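You operate a simulated robot arm through the tools that you are given. There is no shell and no other tool. Be economical: measure what you need, move in short steps, check, and stop when the job is done.

The job below is to be done with a simulated robot arm. You get a single attempt, and the scene is never put back.

TASK
Oil both brass cups beside the hood latch, then wipe the drips off the wing on the lathe side.
Fine: use the oil can and the red rag; put both back. Set down upright: oil can. What is to be rubbed or washed off counts as gone when no trace of it is left.

The check looks at the end state, three seconds after you hand in, the way a careful person would. Anything else that was tipped, shoved, dropped, spilled or broken makes it a failure.

THE ROBOT
A 7-joint arm with a two-finger parallel gripper on a trunk, on a base that drives. Base frame: it is fixed to the floor where the robot stands at the start and does not move with it; the origin is under the middle of the robot, x ahead of it, y to its left, z up. Lengths are in cm, angles in rad, forces in N, time in s.
With the tool pointing down near the work surface it reaches from about 34 to 76 cm from the robot's upright axis, wherever it stands. Its first joint turns from -2.007 to 2.007 rad. Places, roughly: brass cup [150, 100, 120]; drips [180, 20, 120]; red rag [175, 200, 125]. Payload 3.91 kg.
The tool frame sits at the grasp point between the pads (the TCP): z along the fingers, y along the line on which they close. The tips reach 3 cm beyond it. Largest opening 11 cm; finger width 2, thickness 1; the body of the gripper, 4.8 by 11.2 cm, starts 5.5 cm behind the TCP.
Orientation is told as [roll, pitch, yaw] about the base's x, y, z axes, in that order, counted from this pose: with the fingers straight down and closing along the base's y, the tool's x points along the base's -x, its y along +y and its z along -z.

THE INTERFACE
- The arm moves only by the tool servo_tool. Its argument "rows" is a list of rows, each an object of numbers (a shift or turn left out is 0, a gripper value left out holds the last): "ax", "ay", "az": the turn, a rotation vector about the tool's x, y, z in units of 5 degrees (1.0 is 5 degrees); "tx", "ty", "tz": the shift along the tool's x, y, z in units of 25 mm (1.0 is 25 mm); "fingers": the opening, from 0 (shut) to 1 (fully open). In form: [{"ax": .., "ay": .., "az": .., "tx": .., "ty": .., "tz": .., "fingers": ..}, ...]. A call has 1 to 8 rows; each row shifts and turns the commanded pose from where the row before left it, along the tool's axes as they then stand. A call with a number of a shift or a turn outside -1 to 1 is refused whole. A row lasts 0.2 s, in which the tool goes at most 5 cm and 0.15 rad; a call with a longer step from one row to the next is refused whole, and so is a gripper value outside its range. Where a pose cannot be reached the arm comes as near as it can. A force on the tool above 40 N (or 10 N above the force at the start of the call, whichever is more), or a blocked arm, ends the call early, and 0.2 s more pass. The fingers move at their own pace (about 10.8 cm/s each) and stop on an object; they squeeze with about 24 N. The grip force told is the motor's: it shows also when the fingers shut on nothing. Time passes only in rows, and 0.2 s behind the last, so rows that do not move let the fingers close. It gives the time, the measured TCP pose, the force on the tool (base axes), the opening and the grip force at its end, in the units of the frame above (readings bear some noise), with the torque about the TCP (base axes, N m) and any sound that the robot's microphone picked up, and new pictures: "pictures" is both (left out), scene, wrist or none.
- Cameras (640 x 400 px; columns grow to the right, rows downward): "scene" is now at [0.65, 17.01, 159.13]; the picture's right is [0.12, -0.99, 0.00], its down [-0.70, -0.08, -0.71] and it looks along [0.70, 0.08, -0.71] (base axes); focal length 276 px, centre (320, 200). "wrist" rides on the gripper at [7.2, 1.7, -10.3] in the tool frame; the picture's right is [-0.23, 0.97, 0.00], its down [-0.76, -0.18, -0.62] and it looks along [-0.61, -0.14, 0.78] (tool axes); focal length 222 px, centre (320, 200). There is no depth. A picture from a camera that has moved, and an enlarged one, comes with that camera's place and axes in the base frame and with its lens. The place of the scene camera against the robot may be out by one fixed shift of up to 1.8 cm in any direction.
- move_column(by): slides the trunk up (or, below 0, down) by that many cm; the arm and the scene camera ride with it, the base frame stays. It gives what a move gives, with no picture.
- steer(legs): drives the robot by 1 to 6 legs, each [ahead, turn to the left] in cm and rad, along the robot's own axes; the way and the turn of a leg run together, so that a leg with both is an arc; at most 150 cm and 3.142 rad a leg. The arm and the cameras ride along, it lands a little off, and it stops where it bumps. It gives what a move gives, and a new picture of the scene camera.
- aim_head(pan, tilt): turns the head with the scene camera to pan (to the left, within 2.705 rad either way) and tilt (down, from -0.506 to 1.204), counted from straight ahead of the robot. It gives what a move gives, and a new picture of the scene camera.
- zoom(camera, box): a new picture of the part [left, top, right, bottom] of that camera's present view, enlarged. No time passes.
- hand_in(): hands the job in; it is judged then, once.

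Go step by step. Nothing tells you exact positions but the pictures and the camera data: compare them with the known pose of the tool, close in by small moves and look again before you grip or let go. The budget is 120 turns and 260 pictures, counting those below and the enlarged ones. Unless the task says otherwise, let go and move clear before handing in, and close with one line.

The tools are called after ">>>" as a command line: name --argument value ..., lists and objects as JSON in quotes. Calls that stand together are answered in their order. servo_tool: Moves the arm, as the interface text tells. Its arguments: {"type":"object","properties":{"rows":{"type":"array","items":{"type":"object","properties":{"ax":{"type":"number"},"ay":{"type":"number"},"az":{"type":"number"},"tx":{"type":"number"},"ty":{"type":"number"},"tz":{"type":"number"},"fingers":{"type":"number"}}}},"pictures":{"type":"string","enum":["both","scene","wrist","none"]}},"required":["rows"]} The other tools are called the same way: move_column (by) slides the trunk up or down; steer (legs) drives the base; aim_head (pan, tilt) turns the head that bears the scene camera; zoom (camera, box) takes an enlarged picture of a part of a camera's view; hand_in () hands the job in.

At the start:

```text
time: 0.0
eef_pos: [42.8, 11.54, 120.08]
orientation: [0.0, 0.0, -0.001]
contact_force: [0.4, 0.1, -0.2]
moment: [-0.03, 0.0, -0.03]
gripper_width: 11.0
finger_force: 0.0
trunk travel left (down, up): [-70.0, 29.0]
robot x, y, heading: [0.24, -0.49, 0.002]
head pan, tilt: [0.119, 0.787]
```

scene: 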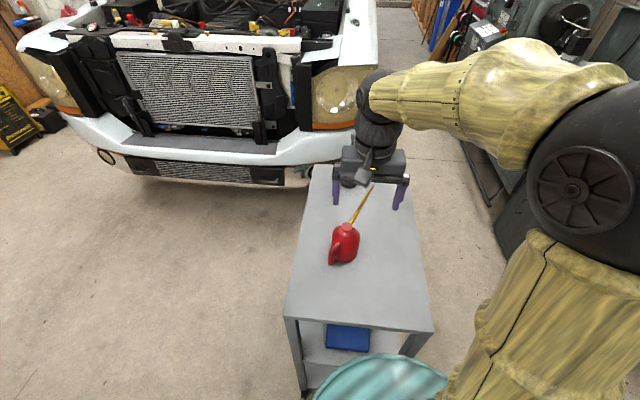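
wrist: 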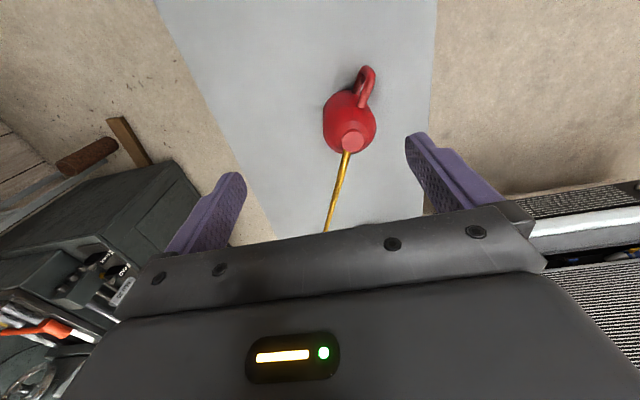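

I see a cart ahead with the red oil can on it, a truck with its hood open ahead and to the left, and machines to the right. I'll look around first to find the cups, drips and rag.

>>> aim_head --pan 0.4 --tilt 0.4

>>> aim_head --pan -0.5 --tilt 0.3

>>> aim_head --pan 1.1 --tilt 0.4

```text
time: 0.9
eef_pos: [42.7, 11.61, 120.02]
orientation: [0.001, 0.001, -0.001]
contact_force: [0.4, 0.5, 0.7]
moment: [0.01, 0.03, 0.0]
gripper_width: 11.01
finger_force: 0.1
trunk travel left (down, up): [-70.0, 29.0]
robot x, y, heading: [-0.49, -0.1, -0.0]
head pan, tilt: [0.4, 0.4]
camera scene: at [1.12, 19.65, 162.54], right [0.39, -0.92, 0.0], down [-0.36, -0.15, -0.92], along [0.85, 0.36, -0.39], focal length 276 px, centre (320, 200)
```

scene: 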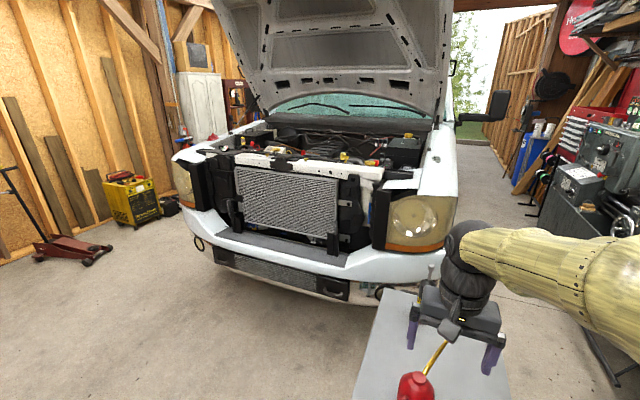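

```text
time: 2.1
eef_pos: [42.68, 11.58, 119.98]
orientation: [-0.001, 0.001, -0.001]
contact_force: [-0.9, -0.4, -0.4]
moment: [-0.01, 0.0, -0.01]
gripper_width: 10.99
finger_force: 0.0
trunk travel left (down, up): [-70.0, 29.0]
robot x, y, heading: [-0.33, -0.04, -0.001]
head pan, tilt: [-0.499, 0.3]
camera scene: at [0.79, 11.59, 163.47], right [-0.48, -0.88, 0.0], down [-0.26, 0.14, -0.96], along [0.84, -0.46, -0.3], focal length 276 px, centre (320, 200)
```

scene: 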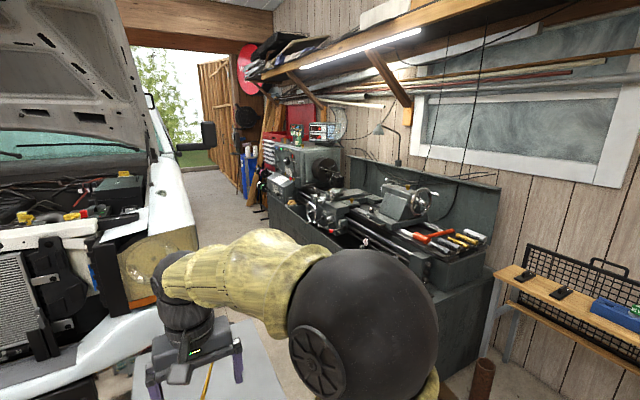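

```text
time: 3.7
eef_pos: [42.73, 11.57, 120.06]
orientation: [-0.001, 0.001, 0.0]
contact_force: [-0.6, -0.1, -0.1]
moment: [0.03, -0.03, 0.01]
gripper_width: 11.01
finger_force: 0.1
trunk travel left (down, up): [-70.0, 29.0]
robot x, y, heading: [-0.15, 0.06, -0.001]
head pan, tilt: [1.1, 0.4]
camera scene: at [-3.2, 24.3, 162.55], right [0.89, -0.45, 0.0], down [-0.18, -0.35, -0.92], along [0.42, 0.82, -0.39], focal length 276 px, centre (320, 200)
```

scene: 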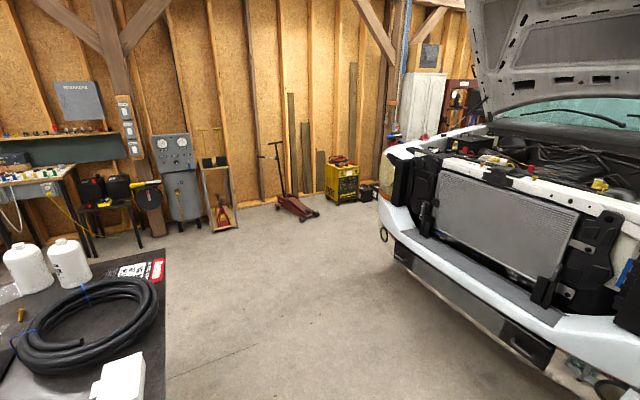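

The lathe is on the right, so the right wing has the drips. Now I'll zoom in on the front of the truck for the details.

>>> aim_head --pan 0.5 --tilt 0.3

>>> zoom --camera "scene" --box '[120, 120, 320, 245]'

>>> zoom --camera "scene" --box '[300, 120, 500, 245]'

```text
time: 4.7
eef_pos: [42.62, 11.6, 119.95]
orientation: [-0.001, -0.001, 0.0]
contact_force: [0.2, 0.4, -0.7]
moment: [0.01, -0.02, -0.01]
gripper_width: 10.99
finger_force: 0.0
trunk travel left (down, up): [-70.0, 29.0]
robot x, y, heading: [-0.34, 0.09, 0.006]
head pan, tilt: [0.499, 0.3]
camera scene: at [0.78, 20.53, 163.47], right [0.48, -0.88, 0.0], down [-0.26, -0.14, -0.96], along [0.84, 0.46, -0.3], focal length 276 px, centre (320, 200)
```

scene: 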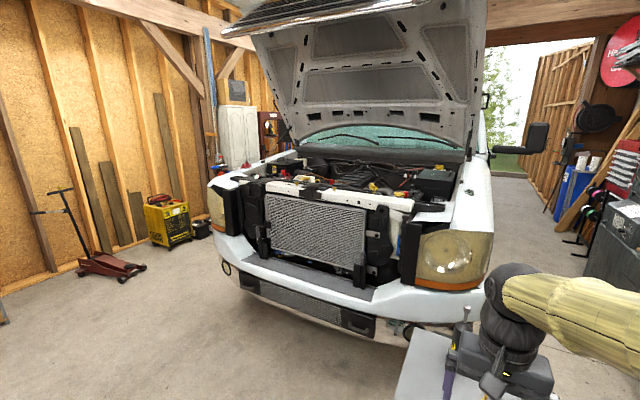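

```text
3.20 times, centred on (220, 182) of scene
camera zoom: at [0.78, 20.53, 163.47], right [0.48, -0.88, 0.0], down [-0.26, -0.14, -0.96], along [0.84, 0.46, -0.3], focal length 884 px, centre (640, 256)
```

zoom: 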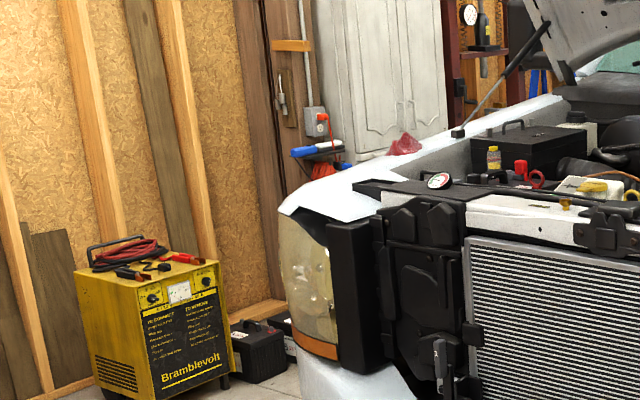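

```text
3.20 times, centred on (400, 182) of scene
camera zoom: at [0.78, 20.53, 163.47], right [0.48, -0.88, 0.0], down [-0.26, -0.14, -0.96], along [0.84, 0.46, -0.3], focal length 884 px, centre (64, 256)
```

zoom: 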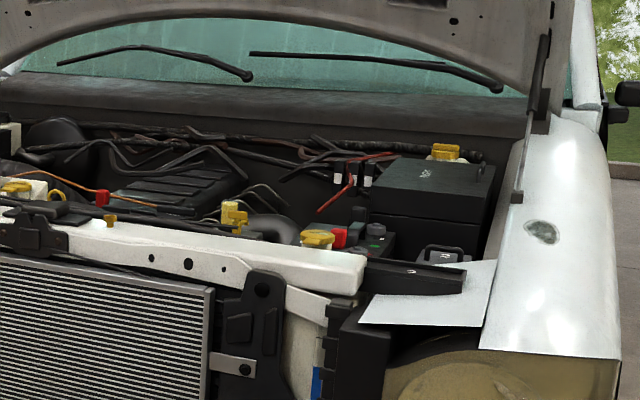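

The drips spot is on the right wing, the rag lies on the left wing, and small brass cups sit on the front crossmember beside the latch. Now a closer look at the can.

>>> aim_head --pan 0.0 --tilt 0.9

>>> zoom --camera "scene" --box '[220, 80, 380, 240]'

>>> zoom --camera "wrist" --box '[260, 40, 440, 240]'

```text
time: 5.7
eef_pos: [42.71, 11.59, 120.14]
orientation: [0.0, -0.001, 0.002]
contact_force: [-0.3, 0.1, 0.7]
moment: [0.01, 0.03, -0.01]
gripper_width: 11.01
finger_force: 0.0
trunk travel left (down, up): [-70.0, 29.0]
robot x, y, heading: [0.07, -0.35, -0.004]
head pan, tilt: [0.0, 0.901]
camera scene: at [0.14, 16.06, 158.25], right [0.0, -1.0, 0.0], down [-0.78, 0.0, -0.62], along [0.62, 0.0, -0.78], focal length 276 px, centre (320, 200)
```

scene: 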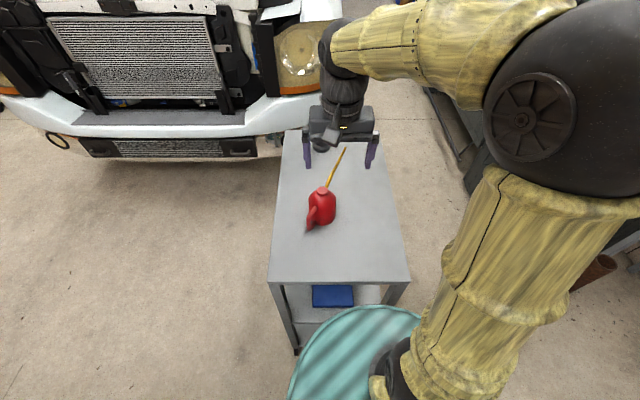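

```text
2.50 times, centred on (300, 160) of scene
camera zoom: at [0.14, 16.06, 158.25], right [0.0, -1.0, 0.0], down [-0.78, 0.0, -0.62], along [0.62, 0.0, -0.78], focal length 691 px, centre (370, 300)
```

zoom: 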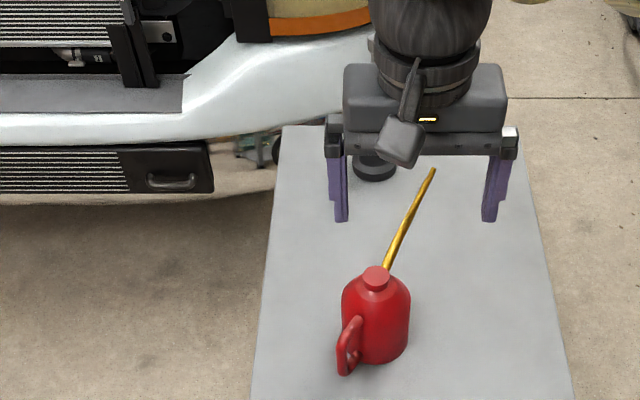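

```text
2.00 times, centred on (350, 140) of wrist
camera zoom: at [35.47, 13.33, 130.27], right [0.23, 0.97, 0.0], down [0.76, -0.18, 0.62], along [0.61, -0.14, -0.78], focal length 444 px, centre (260, 320)
```

zoom: 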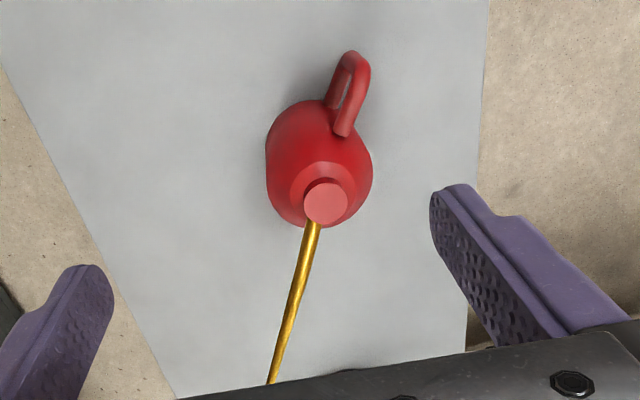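

The can body is about 8–9 cm wide, near (52, 15), with the spout pointing forward-right and the handle behind. I plan to grasp it from behind and above with the tool leaning back about 45°, so that tipping it later ends with the tool pointing down. First I yaw to line up with the spout.

>>> servo_tool --rows '[{"az": 0.8, "tx": 0.5}, {"az": 0.8, "tx": 0.5}, {"az": 0.8}, {"az": 0.8}, {"az": 0.8}, {"az": 0.8}, {"az": 0.7}]' --pictures "both"

```text
time: 7.3
eef_pos: [40.17, 11.75, 120.06]
orientation: [0.001, 0.0, -0.482]
contact_force: [0.9, -0.6, -0.5]
moment: [0.01, 0.02, 0.04]
gripper_width: 11.0
finger_force: 0.2
trunk travel left (down, up): [-70.0, 29.0]
robot x, y, heading: [-0.36, -0.11, -0.001]
head pan, tilt: [0.0, 0.901]
camera scene: at [0.13, 16.05, 158.24], right [0.0, -1.0, 0.0], down [-0.78, 0.0, -0.62], along [0.62, 0.0, -0.78], focal length 276 px, centre (320, 200)
camera wrist: at [34.57, 16.64, 130.28], right [0.65, 0.76, 0.0], down [0.59, -0.51, 0.62], along [0.47, -0.41, -0.78], focal length 222 px, centre (320, 200)
```

scene: 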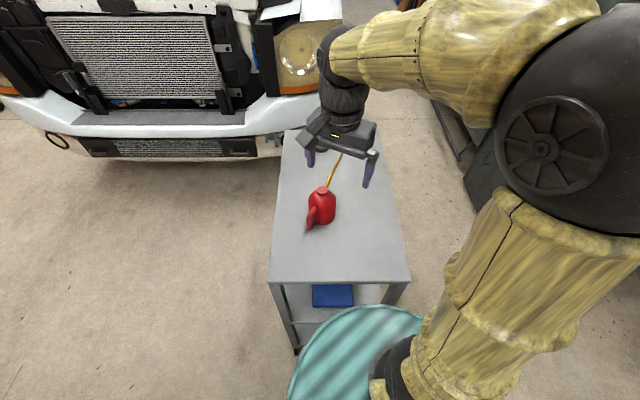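
wrist: 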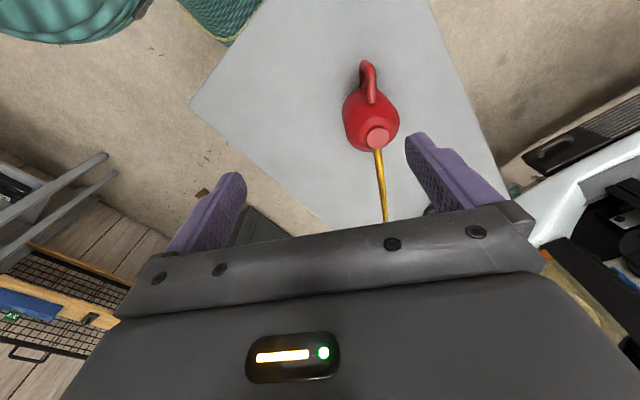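

The spout azimuth looks like about −0.52 rad. I'll shift the hand sideways to get a baseline for heights.

>>> servo_tool --rows '[{"ty": 1}, {"ty": 1}, {"ty": 1}, {"ty": 1}, {"ty": 1}, {"az": 0.4}]' --pictures "wrist"

>>> zoom --camera "wrist" --box '[160, 0, 480, 200]'

```text
time: 8.7
eef_pos: [46.15, 22.8, 120.08]
orientation: [-0.001, 0.0, -0.515]
contact_force: [-0.8, -0.4, -0.1]
moment: [-0.01, 0.0, 0.01]
gripper_width: 11.0
finger_force: 0.1
trunk travel left (down, up): [-70.0, 29.0]
robot x, y, heading: [-0.1, 0.18, -0.002]
head pan, tilt: [0.0, 0.901]
camera wrist: at [40.58, 27.89, 130.25], right [0.68, 0.74, 0.0], down [0.58, -0.53, 0.62], along [0.46, -0.42, -0.78], focal length 222 px, centre (320, 200)
```

wrist: 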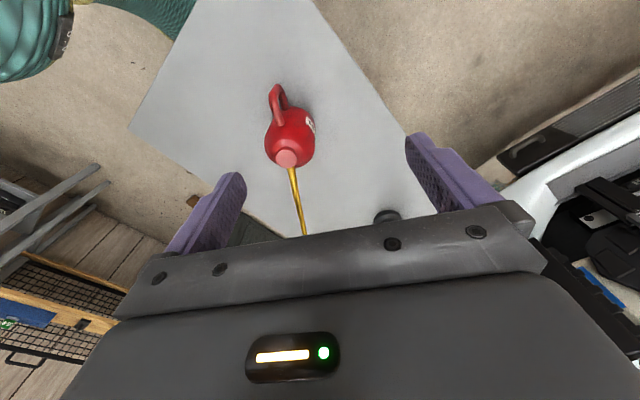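

```text
2.00 times, centred on (320, 100) of wrist
camera zoom: at [40.58, 27.89, 130.25], right [0.68, 0.74, 0.0], down [0.58, -0.53, 0.62], along [0.46, -0.42, -0.78], focal length 444 px, centre (320, 400)
```

zoom: 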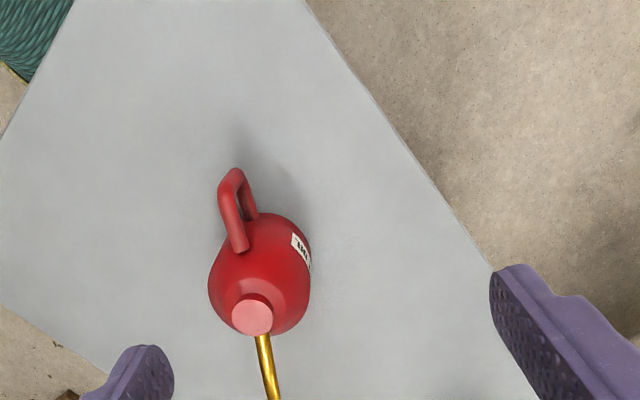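

From triangulation, the cart top is at z≈90, the can axis is about (48, 14.5), the cap top is at 102.6, and the body is about 8 cm wide. There is also a black puck on the far end of the cart. Now I lean the tool 45°.

>>> servo_tool --rows '[{"ay": -1}, {"ay": -1}, {"ay": -1}, {"ay": -1}, {"ay": -1}, {"ay": -1}, {"ay": -1}, {"ay": -1}]' --pictures "none"

>>> servo_tool --rows '[{"ay": -1}, {}]' --pictures "both"

```text
time: 10.5
eef_pos: [46.03, 22.87, 119.96]
orientation: [0.0, -0.7, -0.518]
contact_force: [-0.7, 0.3, 0.1]
moment: [0.0, -0.02, 0.0]
gripper_width: 11.0
finger_force: 0.1
trunk travel left (down, up): [-70.0, 29.0]
robot x, y, heading: [-0.04, -0.19, -0.003]
head pan, tilt: [0.0, 0.901]
```

```text
time: 11.1
eef_pos: [45.97, 22.9, 119.99]
orientation: [0.0, -0.788, -0.514]
contact_force: [-0.4, 0.4, -1.6]
moment: [-0.02, 0.0, 0.01]
gripper_width: 11.01
finger_force: 0.0
trunk travel left (down, up): [-70.0, 29.0]
robot x, y, heading: [0.33, 0.45, -0.001]
head pan, tilt: [0.0, 0.901]
camera scene: at [0.14, 16.04, 158.24], right [0.0, -1.0, 0.0], down [-0.78, 0.0, -0.62], along [0.62, 0.0, -0.78], focal length 276 px, centre (320, 200)
camera wrist: at [36.0, 30.4, 122.07], right [0.62, 0.77, 0.16], down [0.0, -0.2, 0.98], along [0.79, -0.61, -0.12], focal length 222 px, centre (320, 200)
```

scene: 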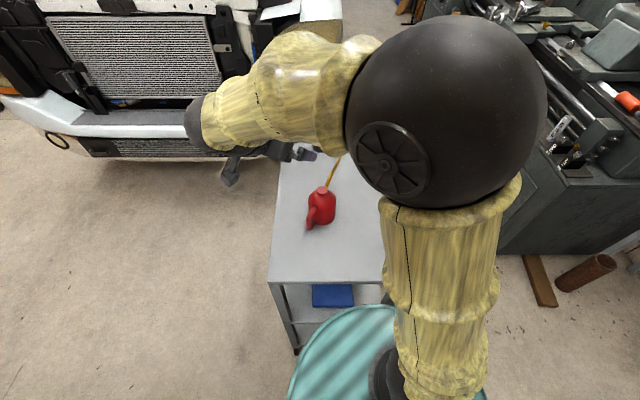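
wrist: 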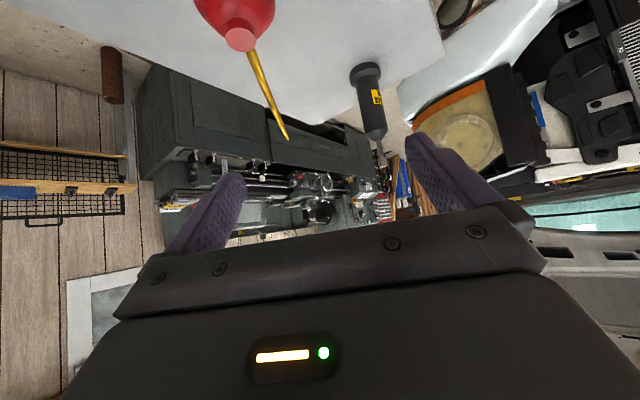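

The spout tip is at about (59, 8.3, 108), rising forward from the cap, and there's also a black bottle-like object on the cart. Next I line up behind the can, then lower.

>>> servo_tool --rows '[{"ty": -0.84, "tx": 0.31}, {"ty": -0.84, "tz": -0.31}, {"ty": -0.84}, {}]' --pictures "none"

>>> move_column --by -12

>>> servo_tool --rows '[{}]' --pictures "both"

```text
time: 12.1
eef_pos: [42.04, 17.92, 120.11]
orientation: [-0.001, -0.786, -0.515]
contact_force: [0.2, 0.0, 0.1]
moment: [0.0, 0.01, 0.03]
gripper_width: 11.01
finger_force: 0.1
trunk travel left (down, up): [-70.0, 29.0]
robot x, y, heading: [-0.22, -0.09, 0.002]
head pan, tilt: [0.0, 0.901]
```

```text
time: 13.6
eef_pos: [42.04, 17.9, 108.04]
orientation: [0.0, -0.784, -0.515]
contact_force: [0.0, 0.0, 0.5]
moment: [-0.01, -0.01, 0.03]
gripper_width: 11.03
finger_force: 0.1
trunk travel left (down, up): [-58.0, 41.0]
robot x, y, heading: [0.16, -0.02, -0.004]
head pan, tilt: [0.0, 0.901]
```

```text
time: 14.0
eef_pos: [41.98, 17.92, 108.14]
orientation: [0.001, -0.786, -0.514]
contact_force: [-0.6, 0.0, 0.5]
moment: [0.01, 0.01, -0.01]
gripper_width: 11.02
finger_force: 0.1
trunk travel left (down, up): [-58.0, 41.0]
robot x, y, heading: [0.25, 0.34, 0.0]
head pan, tilt: [0.0, 0.901]
camera scene: at [0.13, 16.05, 146.25], right [0.0, -1.0, 0.0], down [-0.78, 0.0, -0.62], along [0.62, 0.0, -0.78], focal length 276 px, centre (320, 200)
camera wrist: at [32.04, 25.52, 110.17], right [0.62, 0.77, 0.16], down [0.0, -0.2, 0.98], along [0.79, -0.61, -0.12], focal length 222 px, centre (320, 200)
```

scene: 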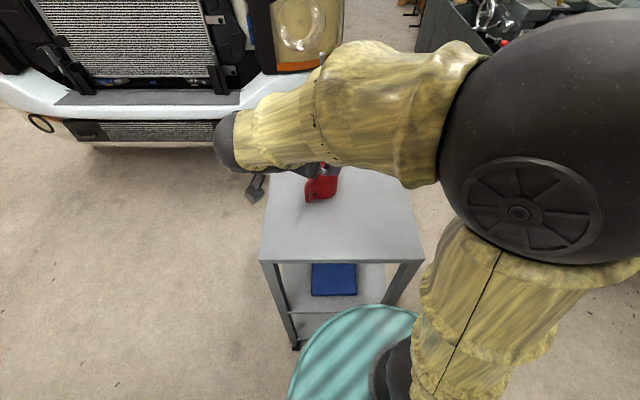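
wrist: 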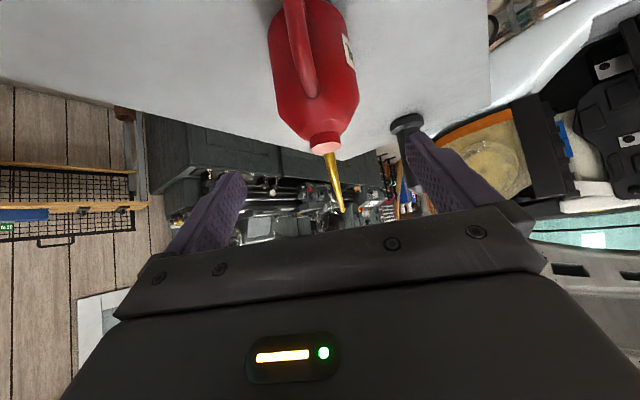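

The hand is centred behind the can and the shoulder is at z≈99. I lower slightly, then approach along the fingers.

>>> servo_tool --rows '[{"tx": 0.53}, {"tx": 0.53}, {"tz": 0.8}, {"tz": 0.8}, {"tz": 0.8}, {"tz": 0.8}]' --pictures "wrist"

```text
time: 15.4
eef_pos: [45.47, 15.96, 100.61]
orientation: [-0.001, -0.786, -0.513]
contact_force: [-0.9, 0.3, -0.7]
moment: [-0.01, -0.02, 0.0]
gripper_width: 10.99
finger_force: 0.0
trunk travel left (down, up): [-58.0, 41.0]
robot x, y, heading: [-0.27, 0.06, 0.006]
head pan, tilt: [0.0, 0.901]
camera wrist: at [35.4, 23.61, 102.6], right [0.62, 0.77, 0.16], down [0.0, -0.2, 0.98], along [0.79, -0.61, -0.12], focal length 222 px, centre (320, 200)
```

wrist: 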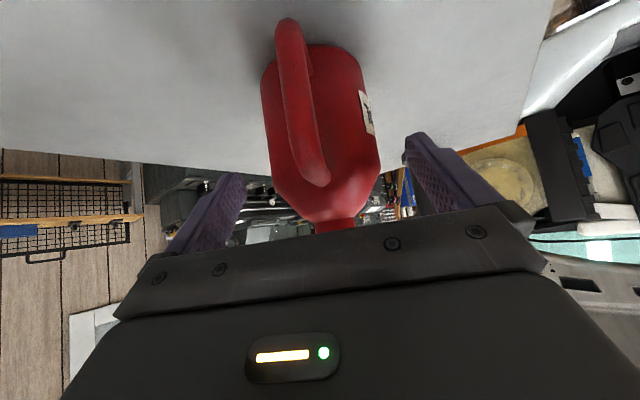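

Clear so far: the fingers straddle the body and the handle is below the palm. I finish the approach and then close.

>>> servo_tool --rows '[{"tz": 0.65, "tx": 0.05}, {"tz": 0.65}, {}]' --pictures "both"

```text
time: 16.2
eef_pos: [47.11, 14.96, 98.43]
orientation: [0.004, -0.788, -0.515]
contact_force: [-7.6, 3.8, 15.0]
moment: [0.36, 0.53, 0.05]
gripper_width: 11.01
finger_force: 0.0
trunk travel left (down, up): [-58.0, 41.0]
robot x, y, heading: [0.13, 0.27, -0.004]
head pan, tilt: [0.0, 0.901]
camera scene: at [-0.1, 16.06, 146.27], right [0.0, -1.0, 0.0], down [-0.78, 0.0, -0.62], along [0.62, 0.0, -0.78], focal length 276 px, centre (320, 200)
camera wrist: at [37.07, 22.59, 100.39], right [0.62, 0.77, 0.16], down [-0.01, -0.2, 0.98], along [0.79, -0.61, -0.12], focal length 222 px, centre (320, 200)
```

scene: 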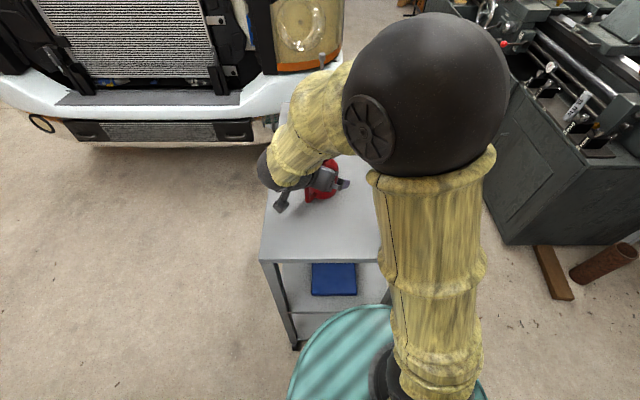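
wrist: 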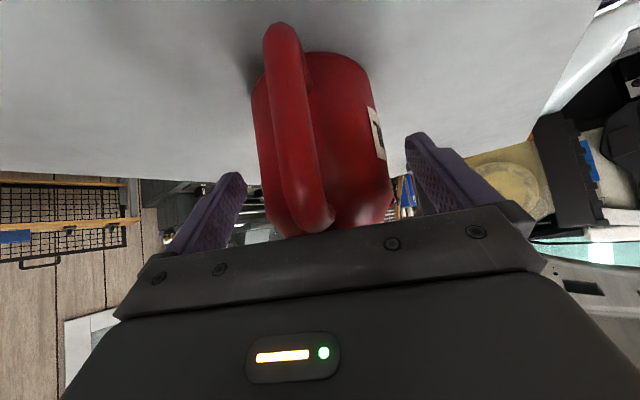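

The palm's lower edge touched the handle (15 N up). I'll back off, reduce the lean to 35°, and come in again slightly higher.

>>> servo_tool --rows '[{"tz": -0.6}, {"ay": 1}, {"ay": 1}, {"tx": -0.2}, {"tz": 0.3}, {"tz": 0.28}, {}]' --pictures "wrist"

```text
time: 17.8
eef_pos: [47.32, 14.84, 98.42]
orientation: [-0.001, -0.61, -0.515]
contact_force: [0.6, 0.5, -1.1]
moment: [-0.01, -0.01, 0.05]
gripper_width: 11.01
finger_force: 0.0
trunk travel left (down, up): [-58.0, 41.0]
robot x, y, heading: [0.13, -0.14, 0.006]
head pan, tilt: [0.0, 0.901]
camera wrist: at [37.81, 22.14, 102.58], right [0.64, 0.76, 0.13], down [0.14, -0.29, 0.95], along [0.75, -0.59, -0.29], focal length 222 px, centre (320, 200)
```

wrist: 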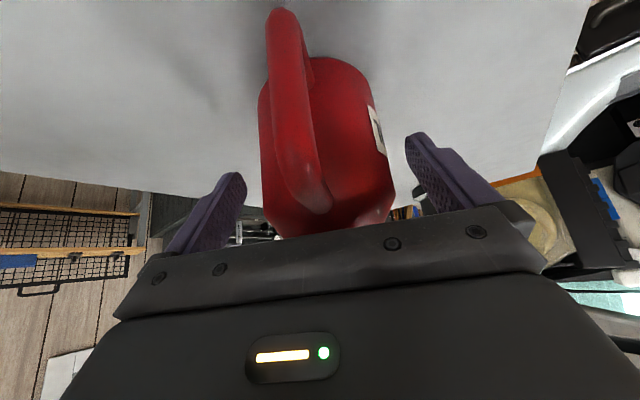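

No contact now, so I close the fingers.

>>> servo_tool --rows '[{"fingers": 0}, {}, {}, {}]' --pictures "wrist"

```text
time: 18.8
eef_pos: [47.45, 14.88, 98.39]
orientation: [-0.001, -0.611, -0.515]
contact_force: [2.9, 4.7, 1.8]
moment: [0.12, -0.07, 0.05]
gripper_width: 7.57
finger_force: 23.7
trunk travel left (down, up): [-58.0, 41.0]
robot x, y, heading: [-0.12, -0.03, -0.001]
head pan, tilt: [0.0, 0.901]
camera wrist: at [37.83, 22.21, 102.59], right [0.64, 0.76, 0.13], down [0.14, -0.29, 0.95], along [0.75, -0.59, -0.29], focal length 222 px, centre (320, 200)
```

wrist: 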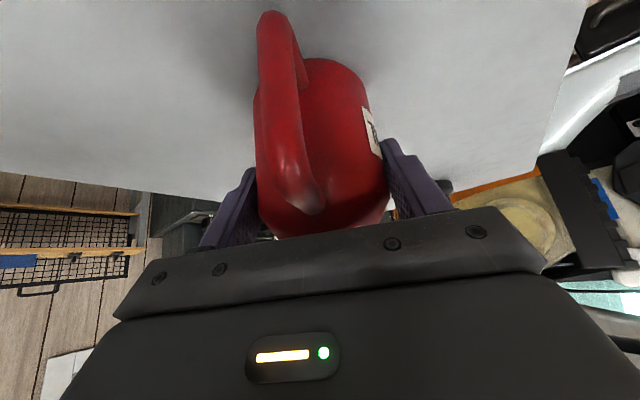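

The can is gripped at 7.57 cm. I lift it with the column.

>>> move_column --by 6

>>> servo_tool --rows '[{}]' --pictures "wrist"

```text
time: 19.8
eef_pos: [47.47, 14.71, 104.62]
orientation: [0.004, -0.616, -0.517]
contact_force: [3.4, -3.2, 19.8]
moment: [-0.19, 0.09, 0.0]
gripper_width: 4.42
finger_force: 24.1
trunk travel left (down, up): [-64.0, 35.0]
robot x, y, heading: [0.22, -0.14, -0.0]
head pan, tilt: [0.0, 0.901]
```

```text
time: 20.2
eef_pos: [47.3, 14.64, 104.54]
orientation: [0.003, -0.614, -0.516]
contact_force: [9.2, -2.2, 29.2]
moment: [-0.35, -0.22, 0.04]
gripper_width: 4.39
finger_force: 24.2
trunk travel left (down, up): [-64.0, 35.0]
robot x, y, heading: [0.19, -0.1, 0.003]
head pan, tilt: [0.0, 0.901]
camera wrist: at [37.84, 22.06, 108.8], right [0.64, 0.76, 0.13], down [0.14, -0.29, 0.95], along [0.76, -0.59, -0.29], focal length 222 px, centre (320, 200)
```

wrist: 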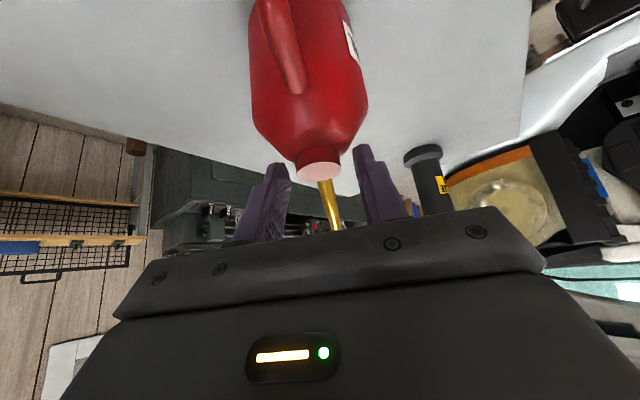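

The grip slipped up onto the sloping shoulder and the can is back on the cart. I'll open and look at where it stands.

>>> servo_tool --rows '[{"fingers": 0.5}, {"fingers": 1}, {}, {"tz": -0.6}, {"tz": -0.6}]' --pictures "both"

```text
time: 21.4
eef_pos: [45.89, 15.51, 106.95]
orientation: [-0.001, -0.611, -0.514]
contact_force: [-0.4, 0.4, 0.6]
moment: [-0.04, 0.03, -0.01]
gripper_width: 11.02
finger_force: 0.1
trunk travel left (down, up): [-64.0, 35.0]
robot x, y, heading: [0.01, -0.12, -0.005]
head pan, tilt: [0.0, 0.901]
camera scene: at [0.1, 16.04, 152.24], right [0.0, -1.0, 0.0], down [-0.78, 0.0, -0.62], along [0.62, 0.0, -0.78], focal length 276 px, centre (320, 200)
camera wrist: at [36.31, 22.98, 111.09], right [0.64, 0.76, 0.13], down [0.14, -0.29, 0.95], along [0.75, -0.59, -0.29], focal length 222 px, centre (320, 200)
```

scene: 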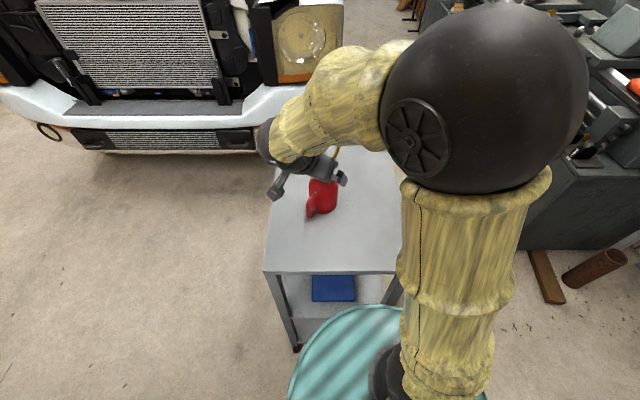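
wrist: 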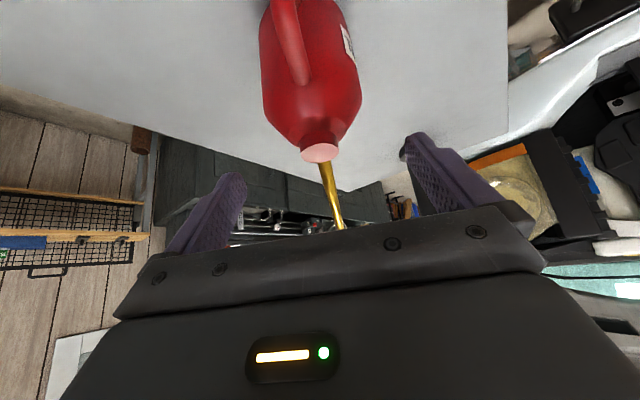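

The can stands upright at about (48.3, 14.3) and its body is 7.5 cm wide. I'll regrip with a 20° lean so the fingers reach further down the body.

>>> servo_tool --rows '[{"ay": 1, "ty": 0.05}, {"ay": 1}, {"ay": 1, "tx": 0.56}, {"tz": 0.8}, {"tz": 0.8}, {"tz": 0.8}, {"tz": 0.7}, {"tz": 0.5}]' --pictures "wrist"

```text
time: 23.2
eef_pos: [47.33, 14.85, 97.69]
orientation: [0.002, -0.348, -0.514]
contact_force: [-0.9, -0.2, 0.2]
moment: [0.0, 0.0, 0.01]
gripper_width: 11.0
finger_force: 0.1
trunk travel left (down, up): [-64.0, 35.0]
robot x, y, heading: [-0.08, -0.04, 0.003]
head pan, tilt: [0.0, 0.901]
camera wrist: at [39.23, 21.45, 104.89], right [0.67, 0.74, 0.08], down [0.35, -0.4, 0.85], along [0.66, -0.54, -0.53], focal length 222 px, centre (320, 200)
```

wrist: 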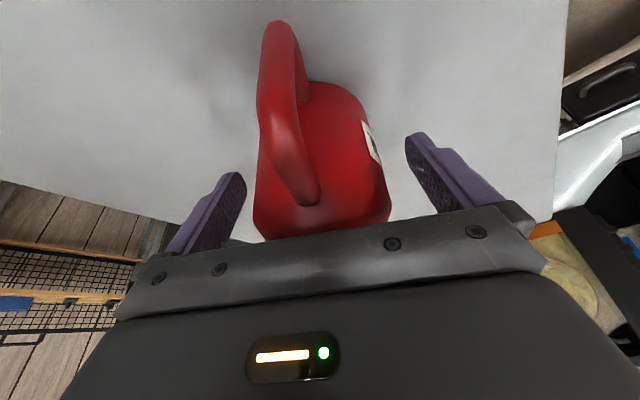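

>>> servo_tool --rows '[{"tx": -0.1, "tz": 0.15}, {"tz": 0.15}, {}]' --pictures "none"

```text
time: 23.9
eef_pos: [47.71, 14.8, 97.79]
orientation: [0.015, -0.355, -0.516]
contact_force: [-12.7, 1.7, 26.2]
moment: [-0.02, -0.43, 0.03]
gripper_width: 10.98
finger_force: 0.0
trunk travel left (down, up): [-64.0, 35.0]
robot x, y, heading: [-0.06, -0.23, -0.004]
head pan, tilt: [0.0, 0.901]
stopped in row 3: the force on the tool passed its limit at 43 N (the readings are from after the stop); the commanded pose is now the measured one
```

The palm touched the cap, so this is the lowest position at this lean. I back off 4 mm, grip, and lift a little while watching the load.

>>> servo_tool --rows '[{"tz": -0.16}, {"fingers": 0}, {}, {}, {}]' --pictures "wrist"

>>> servo_tool --rows '[{"tz": -0.1, "tx": -0.03}, {"tz": -0.1, "tx": -0.03}, {}]' --pictures "none"

```text
time: 25.1
eef_pos: [47.78, 14.71, 97.85]
orientation: [0.008, -0.352, -0.515]
contact_force: [-5.1, -2.7, 4.5]
moment: [-0.4, 0.13, -0.27]
gripper_width: 7.54
finger_force: 24.2
trunk travel left (down, up): [-64.0, 35.0]
robot x, y, heading: [0.18, -0.09, -0.002]
head pan, tilt: [0.0, 0.901]
camera wrist: at [39.46, 21.35, 104.92], right [0.66, 0.74, 0.08], down [0.35, -0.4, 0.85], along [0.66, -0.53, -0.53], focal length 222 px, centre (320, 200)
```

wrist: 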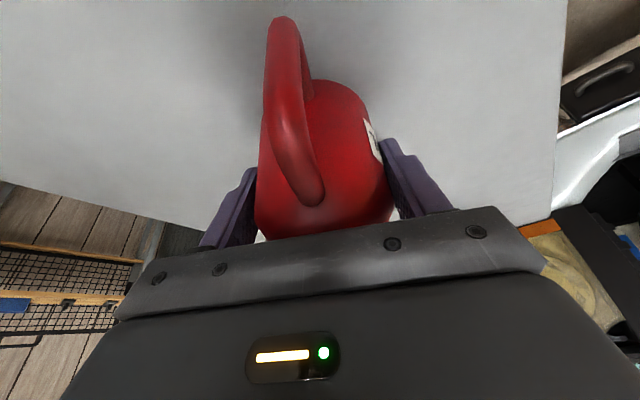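

```text
time: 25.9
eef_pos: [47.82, 14.83, 98.37]
orientation: [0.007, -0.352, -0.514]
contact_force: [0.4, -0.2, -3.3]
moment: [-0.03, 0.02, 0.0]
gripper_width: 7.56
finger_force: 23.8
trunk travel left (down, up): [-64.0, 35.0]
robot x, y, heading: [-0.05, 0.06, 0.0]
head pan, tilt: [0.0, 0.901]
```

The load is only about 3.3 N, so the can hangs freely. I lift more and check for slip.

>>> move_column --by 4

>>> servo_tool --rows '[{}]' --pictures "wrist"

```text
time: 26.7
eef_pos: [47.87, 14.93, 102.29]
orientation: [0.007, -0.352, -0.511]
contact_force: [0.3, 0.1, -3.5]
moment: [-0.01, 0.0, 0.0]
gripper_width: 7.54
finger_force: 23.9
trunk travel left (down, up): [-68.0, 31.0]
robot x, y, heading: [0.43, 0.33, 0.001]
head pan, tilt: [0.0, 0.901]
```

```text
time: 27.1
eef_pos: [47.85, 14.96, 102.28]
orientation: [0.008, -0.353, -0.513]
contact_force: [0.7, -0.7, -4.5]
moment: [-0.01, -0.02, 0.03]
gripper_width: 7.56
finger_force: 24.0
trunk travel left (down, up): [-68.0, 31.0]
robot x, y, heading: [0.14, -0.19, 0.004]
head pan, tilt: [0.0, 0.901]
camera wrist: at [39.59, 21.43, 109.45], right [0.66, 0.74, 0.08], down [0.35, -0.4, 0.85], along [0.66, -0.53, -0.53], focal length 222 px, centre (320, 200)
```

wrist: 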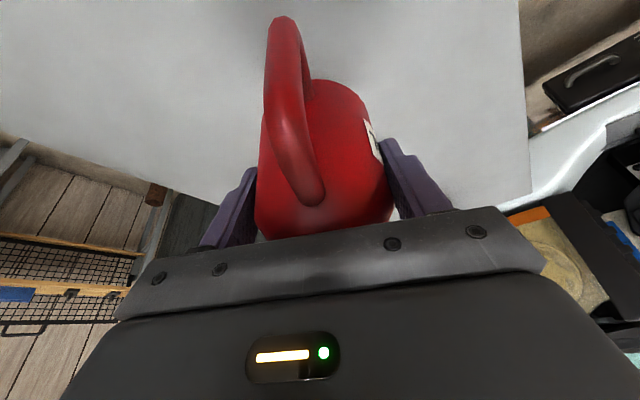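

The can is held firmly. I raise it further and drive left around to the truck's front, keeping it upright.

>>> move_column --by 22

>>> steer --legs '[[0, 1.571], [85, 0], [0, -1.571]]'

>>> aim_head --pan 0.15 --tilt 0.6

```text
time: 29.4
eef_pos: [47.79, 14.92, 124.27]
orientation: [0.007, -0.352, -0.514]
contact_force: [0.9, 0.0, -4.1]
moment: [0.0, 0.02, -0.02]
gripper_width: 7.56
finger_force: 23.7
trunk travel left (down, up): [-90.0, 9.0]
robot x, y, heading: [-0.07, 0.34, 0.003]
head pan, tilt: [0.0, 0.901]
```

```text
time: 42.6
eef_pos: [8.63, 134.8, 124.28]
orientation: [-0.001, -0.35, 0.554]
contact_force: [0.4, 0.1, -3.6]
moment: [-0.05, 0.03, 0.01]
gripper_width: 7.54
finger_force: 23.6
trunk travel left (down, up): [-90.0, 9.0]
robot x, y, heading: [-1.19, 85.42, 1.079]
head pan, tilt: [0.0, 0.901]
stopped in leg 3: the robot was blocked; the commanded pose is now the measured one
camera scene: at [-15.02, 94.86, 178.24], right [0.88, -0.47, 0.0], down [-0.37, -0.69, -0.62], along [0.29, 0.55, -0.78], focal length 276 px, centre (320, 200)
```

scene: 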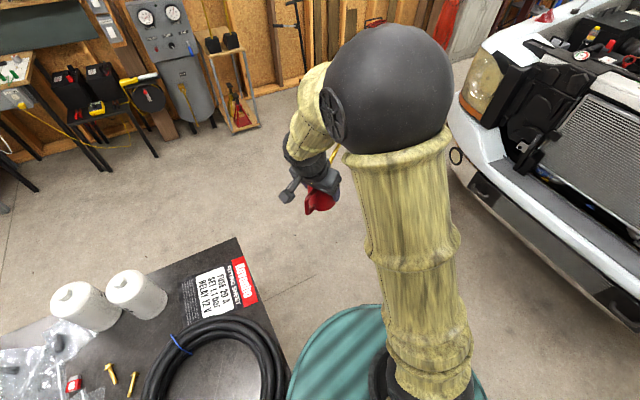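

```text
time: 43.4
eef_pos: [8.67, 134.75, 124.3]
orientation: [0.004, -0.352, 0.556]
contact_force: [0.1, 0.2, -3.4]
moment: [-0.02, 0.0, 0.0]
gripper_width: 7.54
finger_force: 24.4
trunk travel left (down, up): [-90.0, 9.0]
robot x, y, heading: [-1.07, 85.18, 1.075]
head pan, tilt: [0.15, 0.6]
camera scene: at [-15.57, 96.45, 180.72], right [0.94, -0.34, 0.0], down [-0.19, -0.53, -0.82], along [0.28, 0.78, -0.57], focal length 276 px, centre (320, 200)
```

scene: 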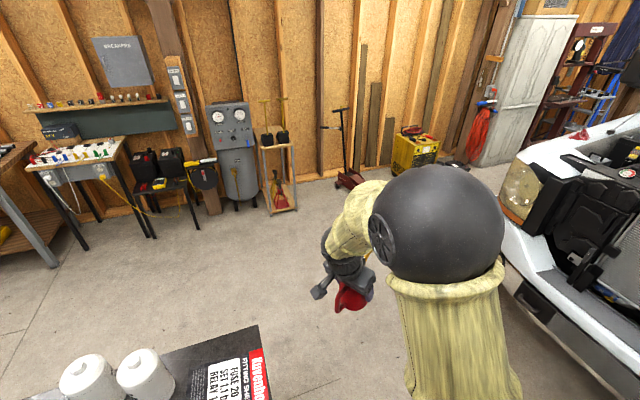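

The base bumped while turning, likely against the bench on the left rear. I'll drive ahead a little to clear it and then finish the turn.

>>> steer --legs '[[14, 0], [0, -1.08]]'

```text
time: 48.8
eef_pos: [53.58, 113.19, 124.2]
orientation: [0.003, -0.353, -0.512]
contact_force: [0.6, 0.0, -3.5]
moment: [0.03, 0.01, -0.01]
gripper_width: 7.57
finger_force: 24.4
trunk travel left (down, up): [-90.0, 9.0]
robot x, y, heading: [6.01, 97.67, 0.01]
head pan, tilt: [0.15, 0.6]
camera scene: at [6.97, 115.2, 180.72], right [0.16, -0.99, 0.0], down [-0.56, -0.09, -0.82], along [0.81, 0.13, -0.57], focal length 276 px, centre (320, 200)
```

scene: 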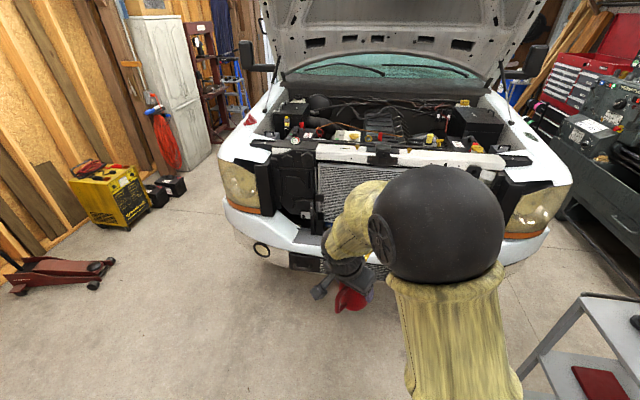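

Now I face the truck from the middle. I zoom in on the crossmember and the latch area.

>>> zoom --camera "scene" --box '[240, 100, 400, 200]'

>>> zoom --camera "scene" --box '[360, 100, 520, 200]'

```text
4.00 times, centred on (320, 150) of scene
camera zoom: at [6.97, 115.2, 180.72], right [0.16, -0.99, 0.0], down [-0.56, -0.09, -0.82], along [0.81, 0.13, -0.57], focal length 1105 px, centre (320, 400)
```

zoom: 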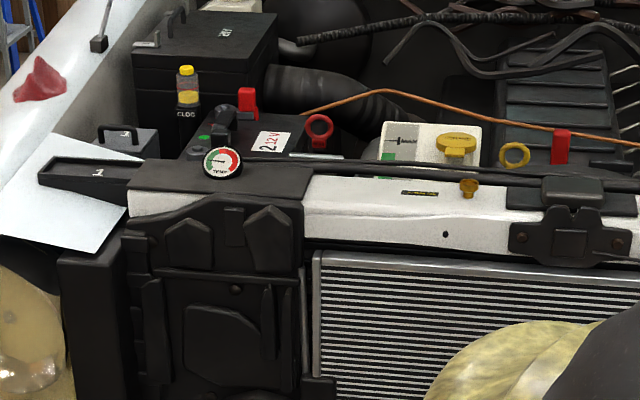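

```text
4.00 times, centred on (440, 150) of scene
camera zoom: at [6.97, 115.2, 180.72], right [0.16, -0.99, 0.0], down [-0.56, -0.09, -0.82], along [0.81, 0.13, -0.57], focal length 1105 px, centre (-160, 400)
```

zoom: 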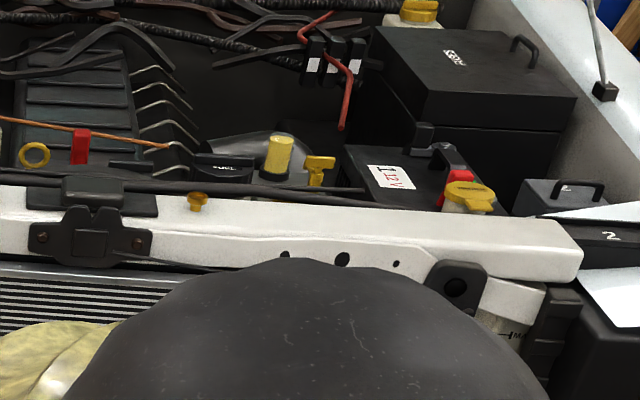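

The cups triangulate to about (145.9, 90.1, 120) and (145.8, 117.3, 120). I drive forward, stopping short of the bumper.

>>> steer --legs '[[70, 0]]'

>>> aim_head --pan 0.0 --tilt 0.75

>>> servo_tool --rows '[{}]' --pictures "wrist"

```text
time: 53.3
eef_pos: [124.84, 113.39, 124.21]
orientation: [0.002, -0.353, -0.518]
contact_force: [0.9, -0.5, -3.1]
moment: [0.02, 0.04, 0.01]
gripper_width: 7.53
finger_force: 24.3
trunk travel left (down, up): [-90.0, 9.0]
robot x, y, heading: [76.63, 98.17, 0.002]
head pan, tilt: [0.15, 0.6]
camera scene: at [78.15, 115.58, 180.72], right [0.15, -0.99, 0.0], down [-0.56, -0.09, -0.82], along [0.81, 0.13, -0.57], focal length 276 px, centre (320, 200)
```

scene: 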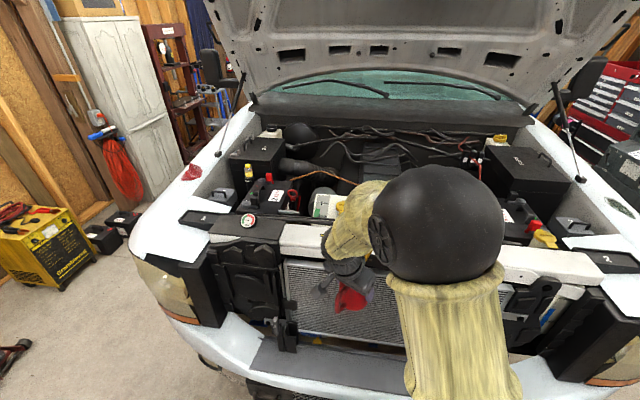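

```text
time: 54.0
eef_pos: [124.72, 113.38, 124.12]
orientation: [0.003, -0.352, -0.516]
contact_force: [0.3, 0.2, -3.3]
moment: [0.0, 0.03, 0.01]
gripper_width: 7.56
finger_force: 24.0
trunk travel left (down, up): [-90.0, 9.0]
robot x, y, heading: [76.84, 98.02, 0.006]
head pan, tilt: [0.0, 0.75]
camera scene: at [77.63, 114.26, 179.44], right [0.0, -1.0, 0.0], down [-0.68, 0.0, -0.73], along [0.73, 0.0, -0.68], focal length 276 px, centre (320, 200)
```

scene: 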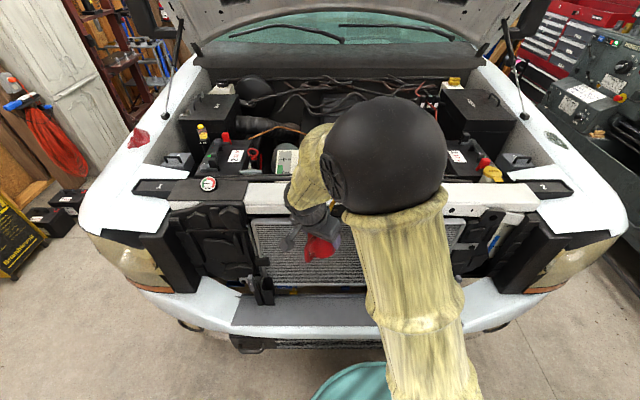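

```text
time: 54.4
eef_pos: [124.7, 113.46, 124.25]
orientation: [0.001, -0.353, -0.518]
contact_force: [-0.1, -0.3, -2.8]
moment: [0.02, 0.02, -0.04]
gripper_width: 7.58
finger_force: 24.6
trunk travel left (down, up): [-90.0, 9.0]
robot x, y, heading: [76.55, 98.1, 0.003]
head pan, tilt: [0.0, 0.75]
camera wrist: at [116.49, 120.02, 131.32], right [0.67, 0.74, 0.08], down [0.35, -0.4, 0.85], along [0.66, -0.54, -0.52], focal length 222 px, centre (320, 200)
```

wrist: 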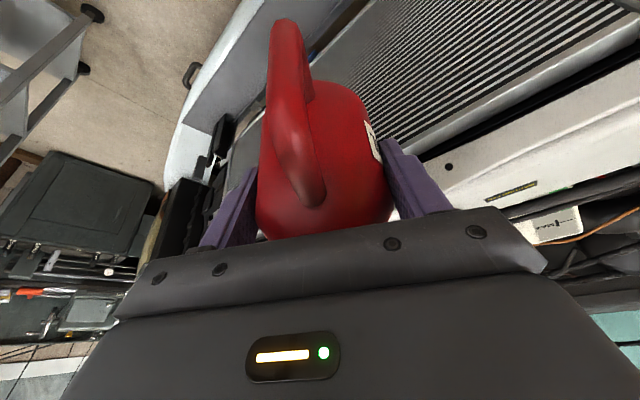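

The arm hides the cups from the head camera, so I'll swing the spout to point forward-left. That way the tip and the cup show to the left of the hand.

>>> servo_tool --rows '[{"ax": -0.36, "az": -0.99}, {"ax": -0.36, "az": -0.99}, {"ax": -0.36, "az": -0.99}, {"ax": -0.36, "az": -0.99}, {"ax": -0.36, "az": -0.99}, {"ax": -0.36, "az": -0.99}, {"ax": -0.36, "az": -0.99}, {"ax": -0.36, "az": -0.99}]' --pictures "none"

>>> servo_tool --rows '[{"ax": -0.36, "az": -0.99}, {"ax": -0.36, "az": -0.99}, {"ax": -0.36, "az": -0.99}, {"ax": -0.36, "az": -0.99}, {"ax": -0.36, "az": -0.99}, {"ax": -0.36, "az": -0.99}]' --pictures "both"

```text
time: 56.2
eef_pos: [124.81, 113.28, 124.12]
orientation: [0.0, -0.352, 0.222]
contact_force: [0.3, -0.4, -4.1]
moment: [0.02, 0.01, 0.0]
gripper_width: 7.55
finger_force: 23.6
trunk travel left (down, up): [-90.0, 9.0]
robot x, y, heading: [76.99, 98.35, 0.002]
head pan, tilt: [0.0, 0.75]
```

```text
time: 57.6
eef_pos: [124.77, 113.44, 124.18]
orientation: [-0.003, -0.353, 0.774]
contact_force: [0.1, 0.5, -3.8]
moment: [0.02, 0.01, 0.0]
gripper_width: 7.55
finger_force: 24.0
trunk travel left (down, up): [-90.0, 9.0]
robot x, y, heading: [76.89, 98.33, 0.005]
head pan, tilt: [0.0, 0.75]
camera scene: at [77.68, 114.2, 179.44], right [0.0, -1.0, 0.0], down [-0.68, 0.0, -0.73], along [0.73, 0.0, -0.68], focal length 276 px, centre (320, 200)
camera wrist: at [116.08, 107.42, 131.33], right [-0.53, 0.85, 0.08], down [0.48, 0.22, 0.85], along [0.7, 0.48, -0.52], focal length 222 px, centre (320, 200)
```

scene: 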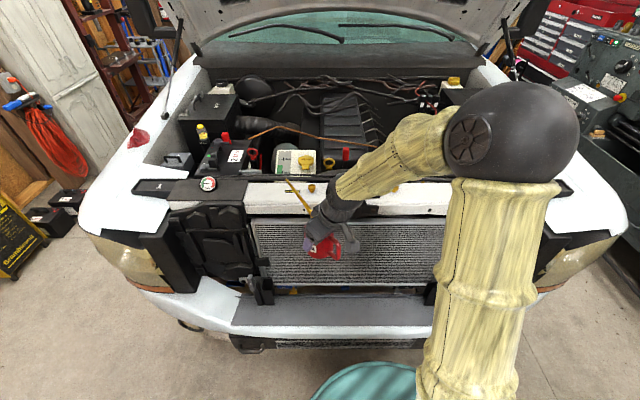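
wrist: 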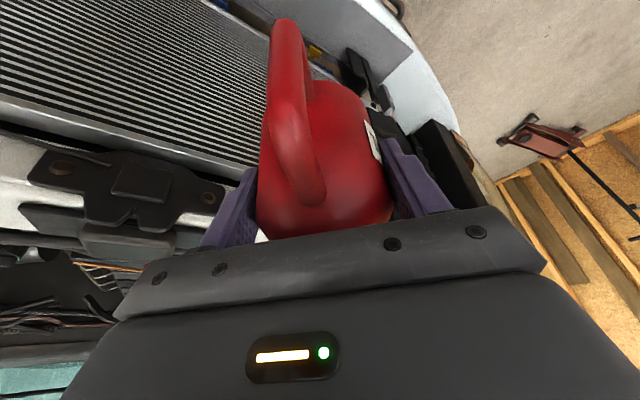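

Excellent view: the spout tip and both cups are visible. I zoom in to calibrate.

>>> zoom --camera "scene" --box '[270, 155, 350, 205]'

>>> zoom --camera "scene" --box '[360, 165, 440, 215]'

```text
8.00 times, centred on (310, 180) of scene
camera zoom: at [77.68, 114.2, 179.44], right [0.0, -1.0, 0.0], down [-0.68, 0.0, -0.73], along [0.73, 0.0, -0.68], focal length 2210 px, centre (400, 360)
```

zoom: 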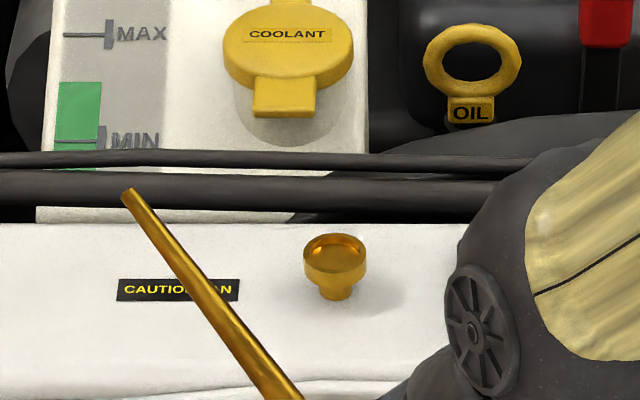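

```text
8.00 times, centred on (400, 190) of scene
camera zoom: at [77.68, 114.2, 179.44], right [0.0, -1.0, 0.0], down [-0.68, 0.0, -0.73], along [0.73, 0.0, -0.68], focal length 2210 px, centre (-320, 280)
```

zoom: 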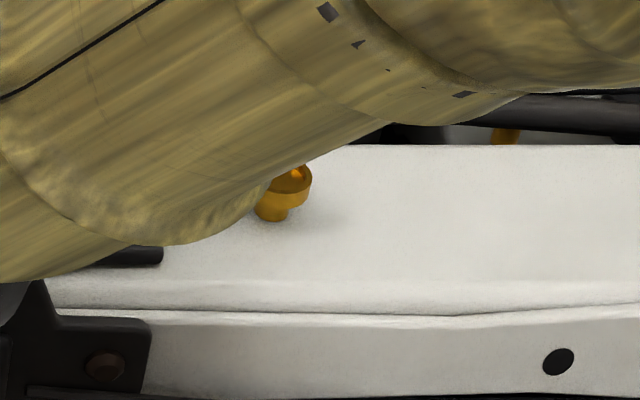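

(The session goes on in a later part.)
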